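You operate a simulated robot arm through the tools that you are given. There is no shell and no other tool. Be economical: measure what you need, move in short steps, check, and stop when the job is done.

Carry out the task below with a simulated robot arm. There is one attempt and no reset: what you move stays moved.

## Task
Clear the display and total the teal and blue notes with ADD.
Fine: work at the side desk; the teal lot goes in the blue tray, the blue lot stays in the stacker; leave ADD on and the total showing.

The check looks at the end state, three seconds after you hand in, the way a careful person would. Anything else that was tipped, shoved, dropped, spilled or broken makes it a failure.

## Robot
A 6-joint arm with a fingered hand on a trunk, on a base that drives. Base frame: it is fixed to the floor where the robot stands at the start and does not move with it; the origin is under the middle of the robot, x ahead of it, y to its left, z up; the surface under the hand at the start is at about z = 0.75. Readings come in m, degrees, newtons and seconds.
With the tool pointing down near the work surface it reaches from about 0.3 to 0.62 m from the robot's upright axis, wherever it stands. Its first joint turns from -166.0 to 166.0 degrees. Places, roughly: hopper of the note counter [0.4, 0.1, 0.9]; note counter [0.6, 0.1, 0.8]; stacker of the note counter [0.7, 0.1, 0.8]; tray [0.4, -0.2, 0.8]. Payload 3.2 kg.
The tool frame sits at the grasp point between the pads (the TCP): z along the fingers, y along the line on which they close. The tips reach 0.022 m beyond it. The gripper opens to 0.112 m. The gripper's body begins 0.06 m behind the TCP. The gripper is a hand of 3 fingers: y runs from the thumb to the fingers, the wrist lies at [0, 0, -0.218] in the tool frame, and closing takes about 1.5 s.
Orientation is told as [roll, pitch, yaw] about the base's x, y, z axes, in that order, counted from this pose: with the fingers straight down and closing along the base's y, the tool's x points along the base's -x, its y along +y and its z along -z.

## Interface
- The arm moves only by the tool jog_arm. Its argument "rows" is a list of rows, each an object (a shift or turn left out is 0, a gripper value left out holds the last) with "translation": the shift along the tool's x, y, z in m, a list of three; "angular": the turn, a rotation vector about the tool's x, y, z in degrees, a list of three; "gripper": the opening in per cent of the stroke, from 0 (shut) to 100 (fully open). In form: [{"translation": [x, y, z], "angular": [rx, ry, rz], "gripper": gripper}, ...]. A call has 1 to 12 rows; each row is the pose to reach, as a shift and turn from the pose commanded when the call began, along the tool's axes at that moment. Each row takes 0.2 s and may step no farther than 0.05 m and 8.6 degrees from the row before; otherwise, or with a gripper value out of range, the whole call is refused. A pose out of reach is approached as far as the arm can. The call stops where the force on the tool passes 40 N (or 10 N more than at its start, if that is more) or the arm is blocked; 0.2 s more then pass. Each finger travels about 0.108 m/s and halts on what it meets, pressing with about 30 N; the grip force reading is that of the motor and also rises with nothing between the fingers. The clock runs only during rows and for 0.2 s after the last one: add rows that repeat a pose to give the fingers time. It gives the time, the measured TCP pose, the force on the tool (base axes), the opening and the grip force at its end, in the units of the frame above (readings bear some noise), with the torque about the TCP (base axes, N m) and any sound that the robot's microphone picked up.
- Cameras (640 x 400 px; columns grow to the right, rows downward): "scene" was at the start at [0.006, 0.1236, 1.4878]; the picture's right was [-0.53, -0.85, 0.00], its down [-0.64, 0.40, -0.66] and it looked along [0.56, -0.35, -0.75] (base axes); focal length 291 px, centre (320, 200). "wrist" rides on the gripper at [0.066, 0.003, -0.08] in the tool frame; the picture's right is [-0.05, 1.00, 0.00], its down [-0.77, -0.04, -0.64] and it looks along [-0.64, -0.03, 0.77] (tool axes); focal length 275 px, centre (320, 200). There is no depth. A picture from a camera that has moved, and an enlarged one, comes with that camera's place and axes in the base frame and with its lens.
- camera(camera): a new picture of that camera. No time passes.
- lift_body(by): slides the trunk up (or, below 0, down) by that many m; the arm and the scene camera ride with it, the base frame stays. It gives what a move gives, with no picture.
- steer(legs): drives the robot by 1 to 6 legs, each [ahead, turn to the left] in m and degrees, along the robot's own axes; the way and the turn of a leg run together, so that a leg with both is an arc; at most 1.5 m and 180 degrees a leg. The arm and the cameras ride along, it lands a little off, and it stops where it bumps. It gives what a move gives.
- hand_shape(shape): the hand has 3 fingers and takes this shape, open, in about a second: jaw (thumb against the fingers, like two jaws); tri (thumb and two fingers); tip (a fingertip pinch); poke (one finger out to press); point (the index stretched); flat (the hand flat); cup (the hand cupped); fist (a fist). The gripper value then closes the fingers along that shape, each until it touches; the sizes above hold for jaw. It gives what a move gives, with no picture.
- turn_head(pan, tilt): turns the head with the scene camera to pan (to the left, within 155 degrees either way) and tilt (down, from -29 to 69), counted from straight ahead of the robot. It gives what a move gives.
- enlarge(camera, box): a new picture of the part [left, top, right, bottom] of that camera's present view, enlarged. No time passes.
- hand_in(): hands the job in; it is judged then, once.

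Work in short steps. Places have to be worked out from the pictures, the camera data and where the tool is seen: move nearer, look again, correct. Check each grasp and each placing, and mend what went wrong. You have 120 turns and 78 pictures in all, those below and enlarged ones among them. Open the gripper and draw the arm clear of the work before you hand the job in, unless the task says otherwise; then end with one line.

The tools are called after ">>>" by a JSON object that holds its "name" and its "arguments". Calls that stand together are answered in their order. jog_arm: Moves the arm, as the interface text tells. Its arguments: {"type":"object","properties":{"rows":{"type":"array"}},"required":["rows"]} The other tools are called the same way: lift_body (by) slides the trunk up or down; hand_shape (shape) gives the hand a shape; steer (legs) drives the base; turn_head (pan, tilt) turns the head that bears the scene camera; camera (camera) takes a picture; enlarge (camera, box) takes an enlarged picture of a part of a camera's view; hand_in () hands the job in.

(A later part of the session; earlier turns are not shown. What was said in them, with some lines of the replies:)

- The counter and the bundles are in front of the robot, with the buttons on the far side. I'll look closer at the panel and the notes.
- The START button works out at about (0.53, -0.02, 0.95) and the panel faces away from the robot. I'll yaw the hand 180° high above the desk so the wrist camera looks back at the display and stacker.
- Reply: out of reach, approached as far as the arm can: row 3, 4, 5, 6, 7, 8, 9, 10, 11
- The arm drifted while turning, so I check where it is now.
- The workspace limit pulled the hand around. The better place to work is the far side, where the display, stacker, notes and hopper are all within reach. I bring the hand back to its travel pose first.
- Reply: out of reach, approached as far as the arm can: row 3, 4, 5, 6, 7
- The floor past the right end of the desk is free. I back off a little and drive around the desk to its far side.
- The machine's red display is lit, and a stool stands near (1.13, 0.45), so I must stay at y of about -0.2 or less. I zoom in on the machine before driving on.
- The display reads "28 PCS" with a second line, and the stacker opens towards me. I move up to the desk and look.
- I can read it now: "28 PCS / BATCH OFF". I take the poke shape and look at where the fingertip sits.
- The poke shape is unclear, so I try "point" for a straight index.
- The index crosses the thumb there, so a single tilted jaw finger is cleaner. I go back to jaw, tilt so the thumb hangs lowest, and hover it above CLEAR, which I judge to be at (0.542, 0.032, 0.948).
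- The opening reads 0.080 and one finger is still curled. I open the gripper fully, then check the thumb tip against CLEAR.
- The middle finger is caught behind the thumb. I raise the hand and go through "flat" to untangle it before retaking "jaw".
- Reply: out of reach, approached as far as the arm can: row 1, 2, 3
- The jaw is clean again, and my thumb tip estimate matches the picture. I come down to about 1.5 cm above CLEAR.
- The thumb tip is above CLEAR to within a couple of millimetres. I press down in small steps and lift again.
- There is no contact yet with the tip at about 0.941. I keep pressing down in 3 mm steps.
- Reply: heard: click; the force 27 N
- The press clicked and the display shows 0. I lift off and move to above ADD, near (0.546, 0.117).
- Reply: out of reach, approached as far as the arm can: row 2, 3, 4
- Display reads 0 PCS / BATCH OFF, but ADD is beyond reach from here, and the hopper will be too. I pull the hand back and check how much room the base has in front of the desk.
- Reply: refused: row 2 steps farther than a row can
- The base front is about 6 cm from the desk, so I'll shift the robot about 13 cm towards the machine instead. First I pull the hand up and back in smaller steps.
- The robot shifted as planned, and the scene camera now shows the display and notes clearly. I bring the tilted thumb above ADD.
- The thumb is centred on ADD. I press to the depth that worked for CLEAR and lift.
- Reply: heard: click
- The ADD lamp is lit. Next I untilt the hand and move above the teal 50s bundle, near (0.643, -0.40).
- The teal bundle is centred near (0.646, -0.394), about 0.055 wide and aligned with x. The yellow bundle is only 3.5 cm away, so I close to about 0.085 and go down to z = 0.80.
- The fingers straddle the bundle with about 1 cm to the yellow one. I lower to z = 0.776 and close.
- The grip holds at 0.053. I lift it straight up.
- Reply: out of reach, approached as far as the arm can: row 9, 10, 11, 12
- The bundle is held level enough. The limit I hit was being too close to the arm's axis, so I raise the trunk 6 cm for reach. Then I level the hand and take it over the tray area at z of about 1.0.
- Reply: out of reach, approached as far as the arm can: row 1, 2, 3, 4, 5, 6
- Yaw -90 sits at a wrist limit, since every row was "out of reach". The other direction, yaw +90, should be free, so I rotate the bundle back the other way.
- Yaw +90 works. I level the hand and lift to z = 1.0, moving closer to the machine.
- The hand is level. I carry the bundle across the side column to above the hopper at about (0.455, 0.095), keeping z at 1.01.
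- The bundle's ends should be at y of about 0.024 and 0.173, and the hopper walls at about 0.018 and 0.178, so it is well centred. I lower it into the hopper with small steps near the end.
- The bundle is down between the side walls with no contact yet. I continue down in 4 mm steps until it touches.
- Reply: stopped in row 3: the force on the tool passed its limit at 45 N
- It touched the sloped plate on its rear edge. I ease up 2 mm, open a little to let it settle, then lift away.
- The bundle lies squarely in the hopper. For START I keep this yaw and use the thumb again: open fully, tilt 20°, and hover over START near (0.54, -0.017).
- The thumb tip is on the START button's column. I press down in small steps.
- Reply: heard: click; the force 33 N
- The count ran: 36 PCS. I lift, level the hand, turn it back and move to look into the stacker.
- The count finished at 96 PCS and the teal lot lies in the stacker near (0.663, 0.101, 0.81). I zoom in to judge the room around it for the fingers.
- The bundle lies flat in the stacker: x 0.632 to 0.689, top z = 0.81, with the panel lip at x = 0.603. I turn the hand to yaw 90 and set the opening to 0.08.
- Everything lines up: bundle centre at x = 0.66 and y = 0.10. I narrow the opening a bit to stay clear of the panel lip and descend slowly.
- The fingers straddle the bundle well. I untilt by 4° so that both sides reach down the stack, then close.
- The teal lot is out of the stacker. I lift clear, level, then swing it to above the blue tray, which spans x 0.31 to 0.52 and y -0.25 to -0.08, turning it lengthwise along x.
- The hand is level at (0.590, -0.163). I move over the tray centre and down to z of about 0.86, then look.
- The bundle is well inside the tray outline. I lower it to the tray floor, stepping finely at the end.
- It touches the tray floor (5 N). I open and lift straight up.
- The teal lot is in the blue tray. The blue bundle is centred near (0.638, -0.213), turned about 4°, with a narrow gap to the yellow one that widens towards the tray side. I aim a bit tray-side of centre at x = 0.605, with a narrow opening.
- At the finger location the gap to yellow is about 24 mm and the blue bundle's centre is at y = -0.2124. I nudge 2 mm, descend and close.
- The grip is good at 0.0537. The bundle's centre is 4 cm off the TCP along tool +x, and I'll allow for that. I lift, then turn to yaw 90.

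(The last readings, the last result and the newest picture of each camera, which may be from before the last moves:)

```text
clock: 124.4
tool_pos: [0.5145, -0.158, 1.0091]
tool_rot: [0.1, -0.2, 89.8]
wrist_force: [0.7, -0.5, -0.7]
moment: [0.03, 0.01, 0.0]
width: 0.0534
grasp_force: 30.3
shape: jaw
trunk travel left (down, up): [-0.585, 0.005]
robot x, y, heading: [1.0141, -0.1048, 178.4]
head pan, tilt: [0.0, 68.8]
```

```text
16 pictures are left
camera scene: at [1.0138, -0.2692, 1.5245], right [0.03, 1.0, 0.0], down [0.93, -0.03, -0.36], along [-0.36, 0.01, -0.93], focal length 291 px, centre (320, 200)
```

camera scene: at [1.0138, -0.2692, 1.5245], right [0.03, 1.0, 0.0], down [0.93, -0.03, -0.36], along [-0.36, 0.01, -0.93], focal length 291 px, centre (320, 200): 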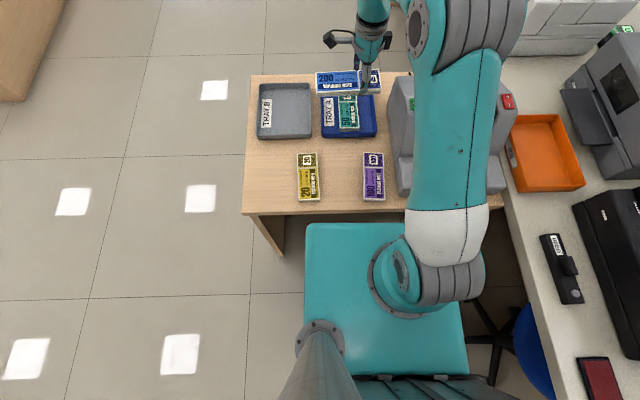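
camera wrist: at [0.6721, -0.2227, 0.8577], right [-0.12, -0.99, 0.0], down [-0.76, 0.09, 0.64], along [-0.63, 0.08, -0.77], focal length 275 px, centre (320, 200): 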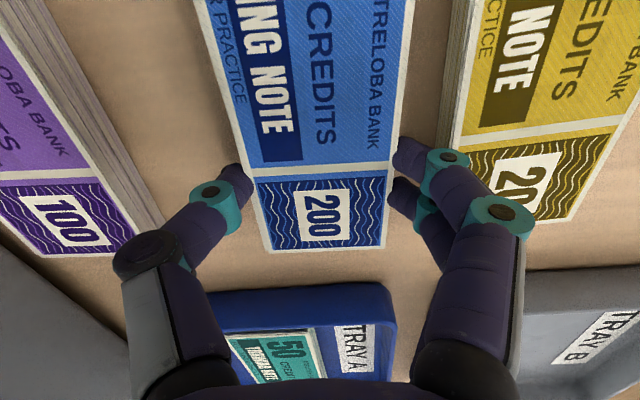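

The bundle is level and the yaw is right. I cross to above the hopper with the TCP at y = 0.1375.

>>> {"name": "jog_arm", "arguments": {"rows": [{"translation": [-0.04, 0.008, 0]}, {"translation": [-0.085, 0.017, 0]}, {"translation": [-0.13, 0.026, 0]}, {"translation": [-0.175, 0.035, 0.004]}, {"translation": [-0.22, 0.044, 0.009]}, {"translation": [-0.262, 0.052, 0.009]}, {"translation": [-0.2955, 0.0585, 0.009]}, {"translation": [-0.2955, 0.0585, 0.009]}]}}

>>> {"name": "camera", "arguments": {"camera": "wrist"}}

>>> {"name": "enlarge", "arguments": {"camera": "scene", "box": [370, 30, 530, 190]}}

```text
clock: 126.2
tool_pos: [0.4596, 0.1364, 1.0015]
tool_rot: [0.2, -0.2, 89.8]
wrist_force: [0.5, 0.5, -1.3]
moment: [0.03, -0.03, -0.01]
width: 0.0531
grasp_force: 29.9
shape: jaw
out of reach, approached as far as the arm can: row 7, 8
trunk travel left (down, up): [-0.585, 0.005]
robot x, y, heading: [1.0142, -0.1053, 178.4]
head pan, tilt: [0.0, 68.8]
```

```text
15 pictures are left
camera wrist: at [0.4568, 0.0685, 1.0814], right [-1.0, 0.05, 0.0], down [0.04, 0.77, 0.64], along [0.03, 0.64, -0.77], focal length 275 px, centre (320, 200)
```

wrist: 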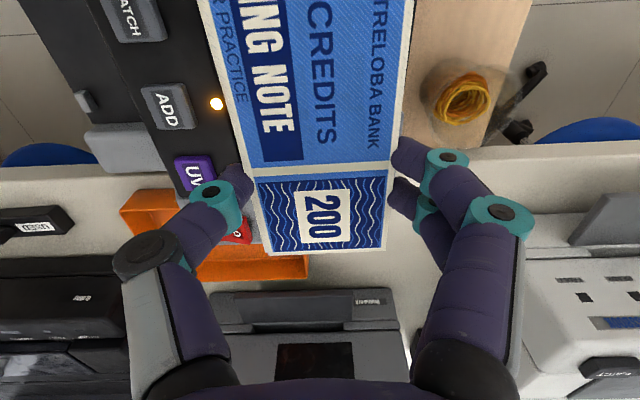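

```text
2.50 times, centred on (450, 110) of scene
camera zoom: at [1.014, -0.2691, 1.5245], right [0.03, 1.0, 0.0], down [0.93, -0.03, -0.36], along [-0.36, 0.01, -0.93], focal length 727 px, centre (-5, 425)
```

zoom: 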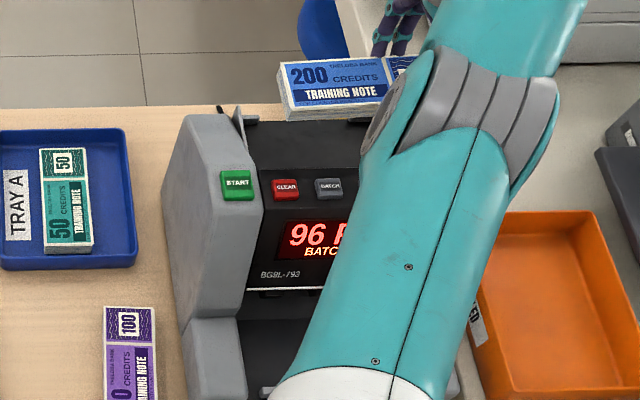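

The bundle's ends at about 0.173 and 0.024 fit between the hopper walls. I lower it as before.

>>> {"name": "jog_arm", "arguments": {"rows": [{"translation": [0, 0, 0.03]}, {"translation": [0, 0, 0.06]}, {"translation": [0, 0, 0.075]}, {"translation": [0, 0, 0.085]}, {"translation": [0, 0, 0.092]}, {"translation": [0, 0, 0.096]}, {"translation": [0, 0, 0.099]}, {"translation": [0, 0, 0.102]}, {"translation": [0, 0, 0.105]}]}}

>>> {"name": "camera", "arguments": {"camera": "wrist"}}

```text
clock: 127.9
tool_pos: [0.4543, 0.1339, 0.9052]
tool_rot: [0.8, -0.5, 90.1]
wrist_force: [-7.9, -0.9, 7.8]
moment: [-0.04, -0.63, -0.07]
width: 0.0531
grasp_force: 30.3
shape: jaw
trunk travel left (down, up): [-0.585, 0.005]
robot x, y, heading: [1.0132, -0.1028, 178.6]
head pan, tilt: [0.0, 68.8]
stopped in row 8: the force on the tool passed its limit at 44 N (the readings are from after the stop); the commanded pose is now the measured one
```

```text
13 pictures are left
camera wrist: at [0.4535, 0.0666, 0.9843], right [-1.0, 0.04, 0.01], down [0.04, 0.77, 0.64], along [0.02, 0.64, -0.77], focal length 275 px, centre (320, 200)
```

wrist: 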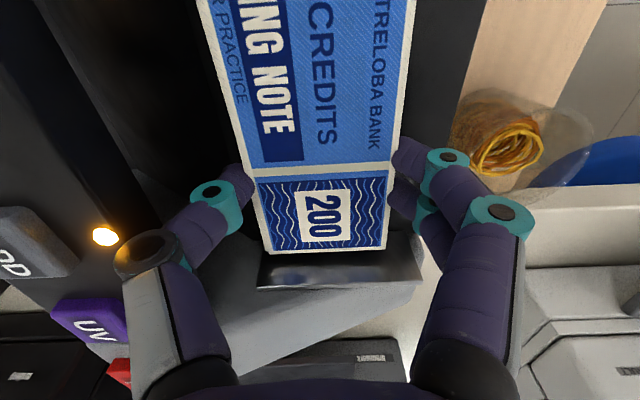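

It touched the plate as before. I ease up, open only a little because a guide tab is near the fingers, and lift out.

>>> {"name": "jog_arm", "arguments": {"rows": [{"translation": [0, 0, -0.003]}, {"translation": [0, 0, -0.003], "gripper": 52}, {"translation": [0, 0, -0.003], "gripper": 56}, {"translation": [0, 0, -0.003], "gripper": 56}, {"translation": [0, 0, -0.015], "gripper": 57}, {"translation": [0, 0, -0.035], "gripper": 57}, {"translation": [0, 0, -0.07], "gripper": 60}, {"translation": [0, 0, -0.095], "gripper": 60}]}}

>>> {"name": "camera", "arguments": {"camera": "wrist"}}

```text
clock: 129.7
tool_pos: [0.4548, 0.1344, 0.9995]
tool_rot: [0.6, -0.5, 90.1]
wrist_force: [-0.2, 0.4, 0.1]
moment: [0.01, 0.01, -0.01]
width: 0.0665
grasp_force: 0.1
shape: jaw
trunk travel left (down, up): [-0.585, 0.005]
robot x, y, heading: [1.0156, -0.1036, 178.2]
head pan, tilt: [0.0, 68.8]
```

```text
12 pictures are left
camera wrist: at [0.4548, 0.067, 1.0782], right [-1.0, 0.05, 0.01], down [0.04, 0.77, 0.64], along [0.02, 0.64, -0.77], focal length 275 px, centre (320, 200)
```

wrist: 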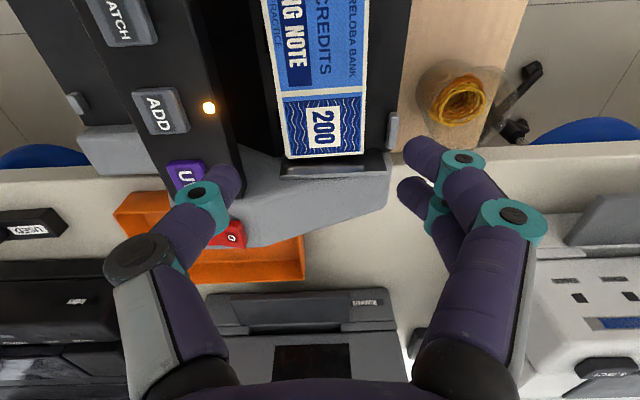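

The blue lot sits square in the hopper. I go back to START with the tilted thumb along the same path as before.

>>> {"name": "jog_arm", "arguments": {"rows": [{"translation": [0.03, -0.01, -0.012], "gripper": 100}, {"translation": [0.07, -0.02, -0.014]}, {"translation": [0.11, -0.03, -0.014], "angular": [-7, 0, 0]}, {"translation": [0.14, -0.037, -0.014], "angular": [-14, 0, 0]}, {"translation": [0.152, -0.037, -0.014], "angular": [-20, 0, 0]}, {"translation": [0.152, -0.037, -0.014], "angular": [-20, 0, 0]}]}}

>>> {"name": "camera", "arguments": {"camera": "wrist"}}

```text
clock: 131.1
tool_pos: [0.4929, -0.0183, 1.0113]
tool_rot: [20.7, -0.5, 90.0]
wrist_force: [-0.8, -0.1, 0.5]
moment: [-0.02, 0.01, -0.01]
width: 0.1118
grasp_force: 0.0
shape: jaw
trunk travel left (down, up): [-0.585, 0.005]
robot x, y, heading: [1.0122, -0.101, 178.2]
head pan, tilt: [0.0, 68.8]
```

```text
11 pictures are left
camera wrist: at [0.5197, -0.0863, 1.0865], right [-0.93, 0.04, 0.35], down [0.26, 0.77, 0.59], along [-0.25, 0.64, -0.73], focal length 275 px, centre (320, 200)
```

wrist: 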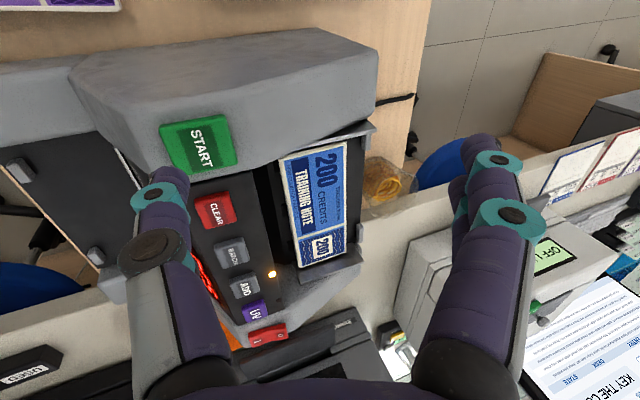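

Same view and position as the earlier successful press. I press START.

>>> {"name": "jog_arm", "arguments": {"rows": [{"translation": [0, -0.0051, 0.0141]}, {"translation": [0, -0.0072, 0.0197]}, {"translation": [0, -0.0082, 0.0226]}, {"translation": [0, -0.0092, 0.0254]}, {"translation": [0, -0.0103, 0.0282]}, {"translation": [0, -0.0113, 0.031]}, {"translation": [0, -0.0123, 0.0338]}, {"translation": [0, -0.0128, 0.035]}]}}

>>> {"name": "jog_arm", "arguments": {"rows": [{"translation": [0, 0.01, -0.03]}, {"translation": [0, 0.024, -0.066]}, {"translation": [0, 0.024, -0.066]}]}}

>>> {"name": "jog_arm", "arguments": {"rows": [{"translation": [0.025, -0.025, -0.0285], "angular": [5, 0, 0]}, {"translation": [0.05, -0.05, -0.057], "angular": [10, 0, 0]}, {"translation": [0.075, -0.075, -0.0855], "angular": [15, 0, 0]}, {"translation": [0.1, -0.08, -0.11], "angular": [20.4, 0, 0]}, {"translation": [0.13, -0.08, -0.12], "angular": [20.4, 0, 0]}, {"translation": [0.16, -0.08, -0.12], "angular": [20.4, 0, 0]}]}}

>>> {"name": "camera", "arguments": {"camera": "scene"}}

```text
clock: 132.9
tool_pos: [0.4927, -0.0179, 0.9749]
tool_rot: [20.9, -0.4, 90.1]
wrist_force: [-1.1, -1.4, 7.4]
moment: [-0.02, -0.39, -0.04]
width: 0.1118
grasp_force: 0.1
shape: jaw
trunk travel left (down, up): [-0.585, 0.005]
robot x, y, heading: [1.012, -0.1018, 178.4]
head pan, tilt: [0.0, 68.8]
heard: click
```

```text
clock: 133.7
tool_pos: [0.4946, -0.0166, 1.0447]
tool_rot: [20.8, -0.3, 90.0]
wrist_force: [0.5, -0.3, -0.4]
moment: [0.01, -0.01, -0.01]
width: 0.1119
grasp_force: 0.0
shape: jaw
trunk travel left (down, up): [-0.585, 0.005]
robot x, y, heading: [1.0155, -0.1, 178.5]
head pan, tilt: [0.0, 68.8]
```

```text
clock: 135.1
tool_pos: [0.6134, -0.1785, 1.127]
tool_rot: [0.2, -0.4, 89.9]
wrist_force: [-0.4, -0.2, -0.1]
moment: [-0.02, -0.01, 0.0]
width: 0.1118
grasp_force: 0.1
shape: jaw
trunk travel left (down, up): [-0.585, 0.005]
robot x, y, heading: [1.0165, -0.1018, 178.8]
head pan, tilt: [0.0, 68.8]
```

```text
10 pictures are left
camera scene: at [1.0137, -0.2697, 1.5245], right [0.03, 1.0, 0.0], down [0.93, -0.02, -0.36], along [-0.36, 0.01, -0.93], focal length 291 px, centre (320, 200)
```

scene: 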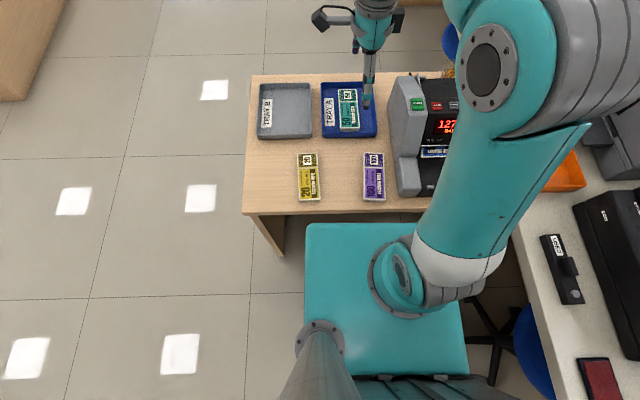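

The total is running up past 96. I move the arm clear and let it finish.

>>> {"name": "jog_arm", "arguments": {"rows": [{"translation": [0.04, 0, 0]}, {"translation": [0.08, 0, 0]}, {"translation": [0.12, 0, 0]}, {"translation": [0.16, 0, 0]}, {"translation": [0.16, 0, 0]}, {"translation": [0.16, 0, 0]}, {"translation": [0.16, 0, 0]}, {"translation": [0.16, 0, 0]}, {"translation": [0.16, 0, 0]}, {"translation": [0.16, 0, 0]}, {"translation": [0.16, 0, 0]}]}}

>>> {"name": "enlarge", "arguments": {"camera": "scene", "box": [230, 50, 530, 230]}}

```text
clock: 137.5
tool_pos: [0.6108, -0.3385, 1.1281]
tool_rot: [0.3, -0.4, 90.1]
wrist_force: [0.2, 0.1, -0.4]
moment: [0.04, -0.04, 0.0]
width: 0.1122
grasp_force: 0.1
shape: jaw
trunk travel left (down, up): [-0.585, 0.005]
robot x, y, heading: [1.0168, -0.0988, 178.4]
head pan, tilt: [0.0, 68.8]
```

```text
2.13 times, centred on (380, 140) of scene
camera zoom: at [1.0138, -0.2692, 1.5245], right [0.03, 1.0, 0.0], down [0.93, -0.02, -0.36], along [-0.36, 0.01, -0.93], focal length 620 px, centre (192, 328)
```

zoom: 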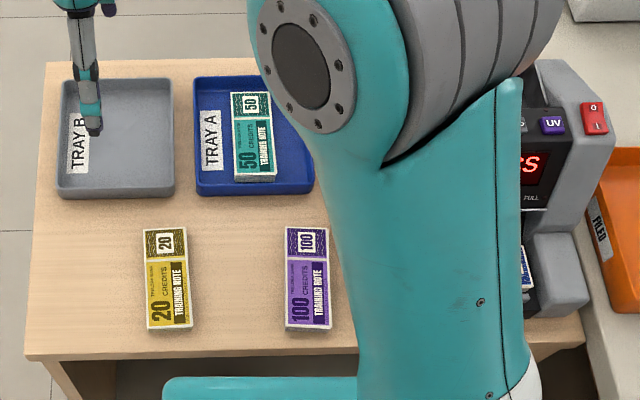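

The arm hides the display. I back the robot off the desk and turn the hand so the wrist camera can read the machine.

>>> {"name": "steer", "arguments": {"legs": [[-0.35, 0]]}}

>>> {"name": "jog_arm", "arguments": {"rows": [{"translation": [-0.025, 0, 0], "angular": [0, 0, -8.3]}, {"translation": [-0.05, 0, 0], "angular": [0, 0, -16.6]}, {"translation": [-0.075, 0, 0], "angular": [0, 0, -25]}, {"translation": [-0.1, 0, 0], "angular": [0, 0, -33.3]}, {"translation": [-0.125, 0, 0], "angular": [0, 0, -41.6]}, {"translation": [-0.15, 0, 0], "angular": [0, 0, -50]}, {"translation": [-0.175, 0, 0], "angular": [0, 0, -58.3]}, {"translation": [-0.2, 0, 0], "angular": [0, 0, -66.6]}, {"translation": [-0.22, 0, 0], "angular": [0, 0, -75]}, {"translation": [-0.24, 0, 0], "angular": [0, 0, -83]}, {"translation": [-0.26, 0, 0], "angular": [0, 0, -90]}]}}

>>> {"name": "camera", "arguments": {"camera": "wrist"}}

```text
clock: 139.8
tool_pos: [0.9634, -0.3468, 1.1269]
tool_rot: [0.4, -0.4, 89.8]
wrist_force: [-0.3, 0.0, 0.7]
moment: [0.0, -0.01, 0.01]
width: 0.1119
grasp_force: 0.0
shape: jaw
trunk travel left (down, up): [-0.585, 0.005]
robot x, y, heading: [1.3664, -0.1105, 178.4]
head pan, tilt: [0.0, 68.8]
```

```text
clock: 142.2
tool_pos: [0.9625, -0.0867, 1.1287]
tool_rot: [-0.4, -0.3, 179.9]
wrist_force: [0.4, -0.2, 0.7]
moment: [0.0, 0.06, -0.01]
width: 0.1119
grasp_force: 0.3
shape: jaw
trunk travel left (down, up): [-0.585, 0.005]
robot x, y, heading: [1.3689, -0.1108, 178.5]
head pan, tilt: [0.0, 68.8]
```

```text
8 pictures are left
camera wrist: at [1.0305, -0.092, 1.2079], right [-0.05, -1.0, -0.01], down [-0.77, 0.03, 0.64], along [-0.64, 0.04, -0.77], focal length 275 px, centre (320, 200)
```

wrist: 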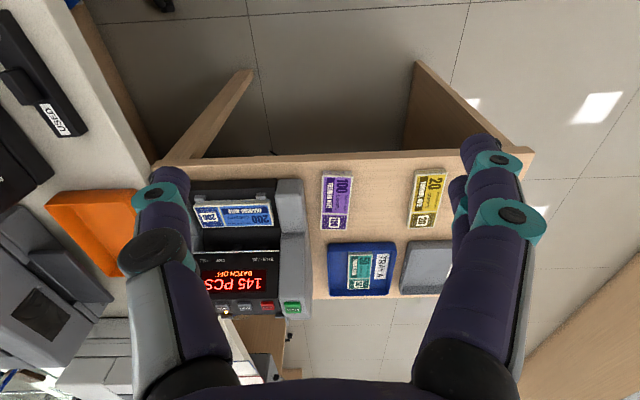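

It shows 145 PCS with the blue lot in the stacker and the teal lot in the blue tray. I zoom in to confirm the total and the lamp are steady.

>>> {"name": "enlarge", "arguments": {"camera": "wrist", "box": [180, 160, 400, 330]}}

```text
2.35 times, centred on (290, 245) of wrist
camera zoom: at [1.0305, -0.092, 1.2079], right [-0.05, -1.0, -0.01], down [-0.77, 0.03, 0.64], along [-0.64, 0.04, -0.77], focal length 648 px, centre (391, 94)
```

zoom: 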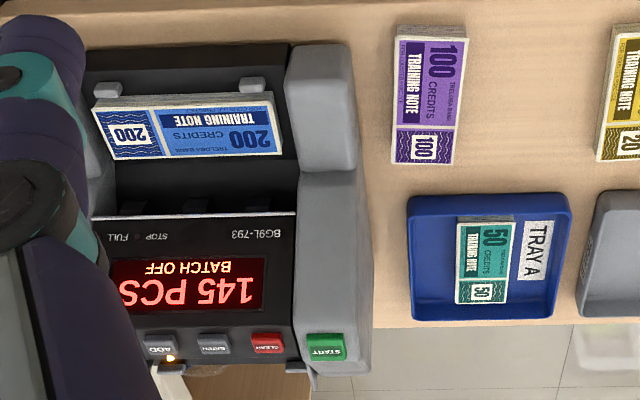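

I let a second pass and check that the total no longer changes.

>>> {"name": "jog_arm", "arguments": {"rows": [{"translation": [0, 0.02, 0]}, {"translation": [0, 0.06, 0]}, {"translation": [0, 0.1, 0]}, {"translation": [0, 0.1, 0]}, {"translation": [0, 0.1, 0]}]}}

>>> {"name": "enlarge", "arguments": {"camera": "wrist", "box": [100, 140, 340, 330]}}

```text
clock: 143.4
tool_pos: [0.9645, -0.1869, 1.1272]
tool_rot: [-0.4, -0.2, 179.8]
wrist_force: [-0.4, 0.2, -0.3]
moment: [0.0, 0.0, -0.01]
width: 0.1116
grasp_force: 0.0
shape: jaw
trunk travel left (down, up): [-0.585, 0.005]
robot x, y, heading: [1.3638, -0.1112, 178.6]
head pan, tilt: [0.0, 68.8]
```

```text
2.11 times, centred on (220, 235) of wrist
camera zoom: at [1.0319, -0.1926, 1.2077], right [-0.05, -1.0, -0.01], down [-0.77, 0.03, 0.64], along [-0.64, 0.04, -0.77], focal length 580 px, centre (530, 126)
```

zoom: 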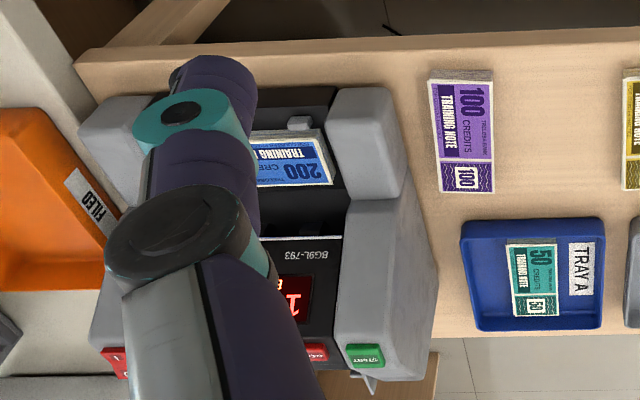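

The last picture only shows the total starting with 1, because the thumb hides the rest. The count runs at roughly 30 notes a second, so the 145 I read about nine seconds after START was the finished total. The gripper is open, the arm is clear and both lots are in place, so I hand in.

>>> {"name": "hand_in", "arguments": {}}

```text
The job is handed in.
```

I cleared the display and totalled the teal and blue notes with ADD: it last read 145 PCS with the ADD lamp lit, the teal lot is in the blue tray and the blue lot is in the stacker.
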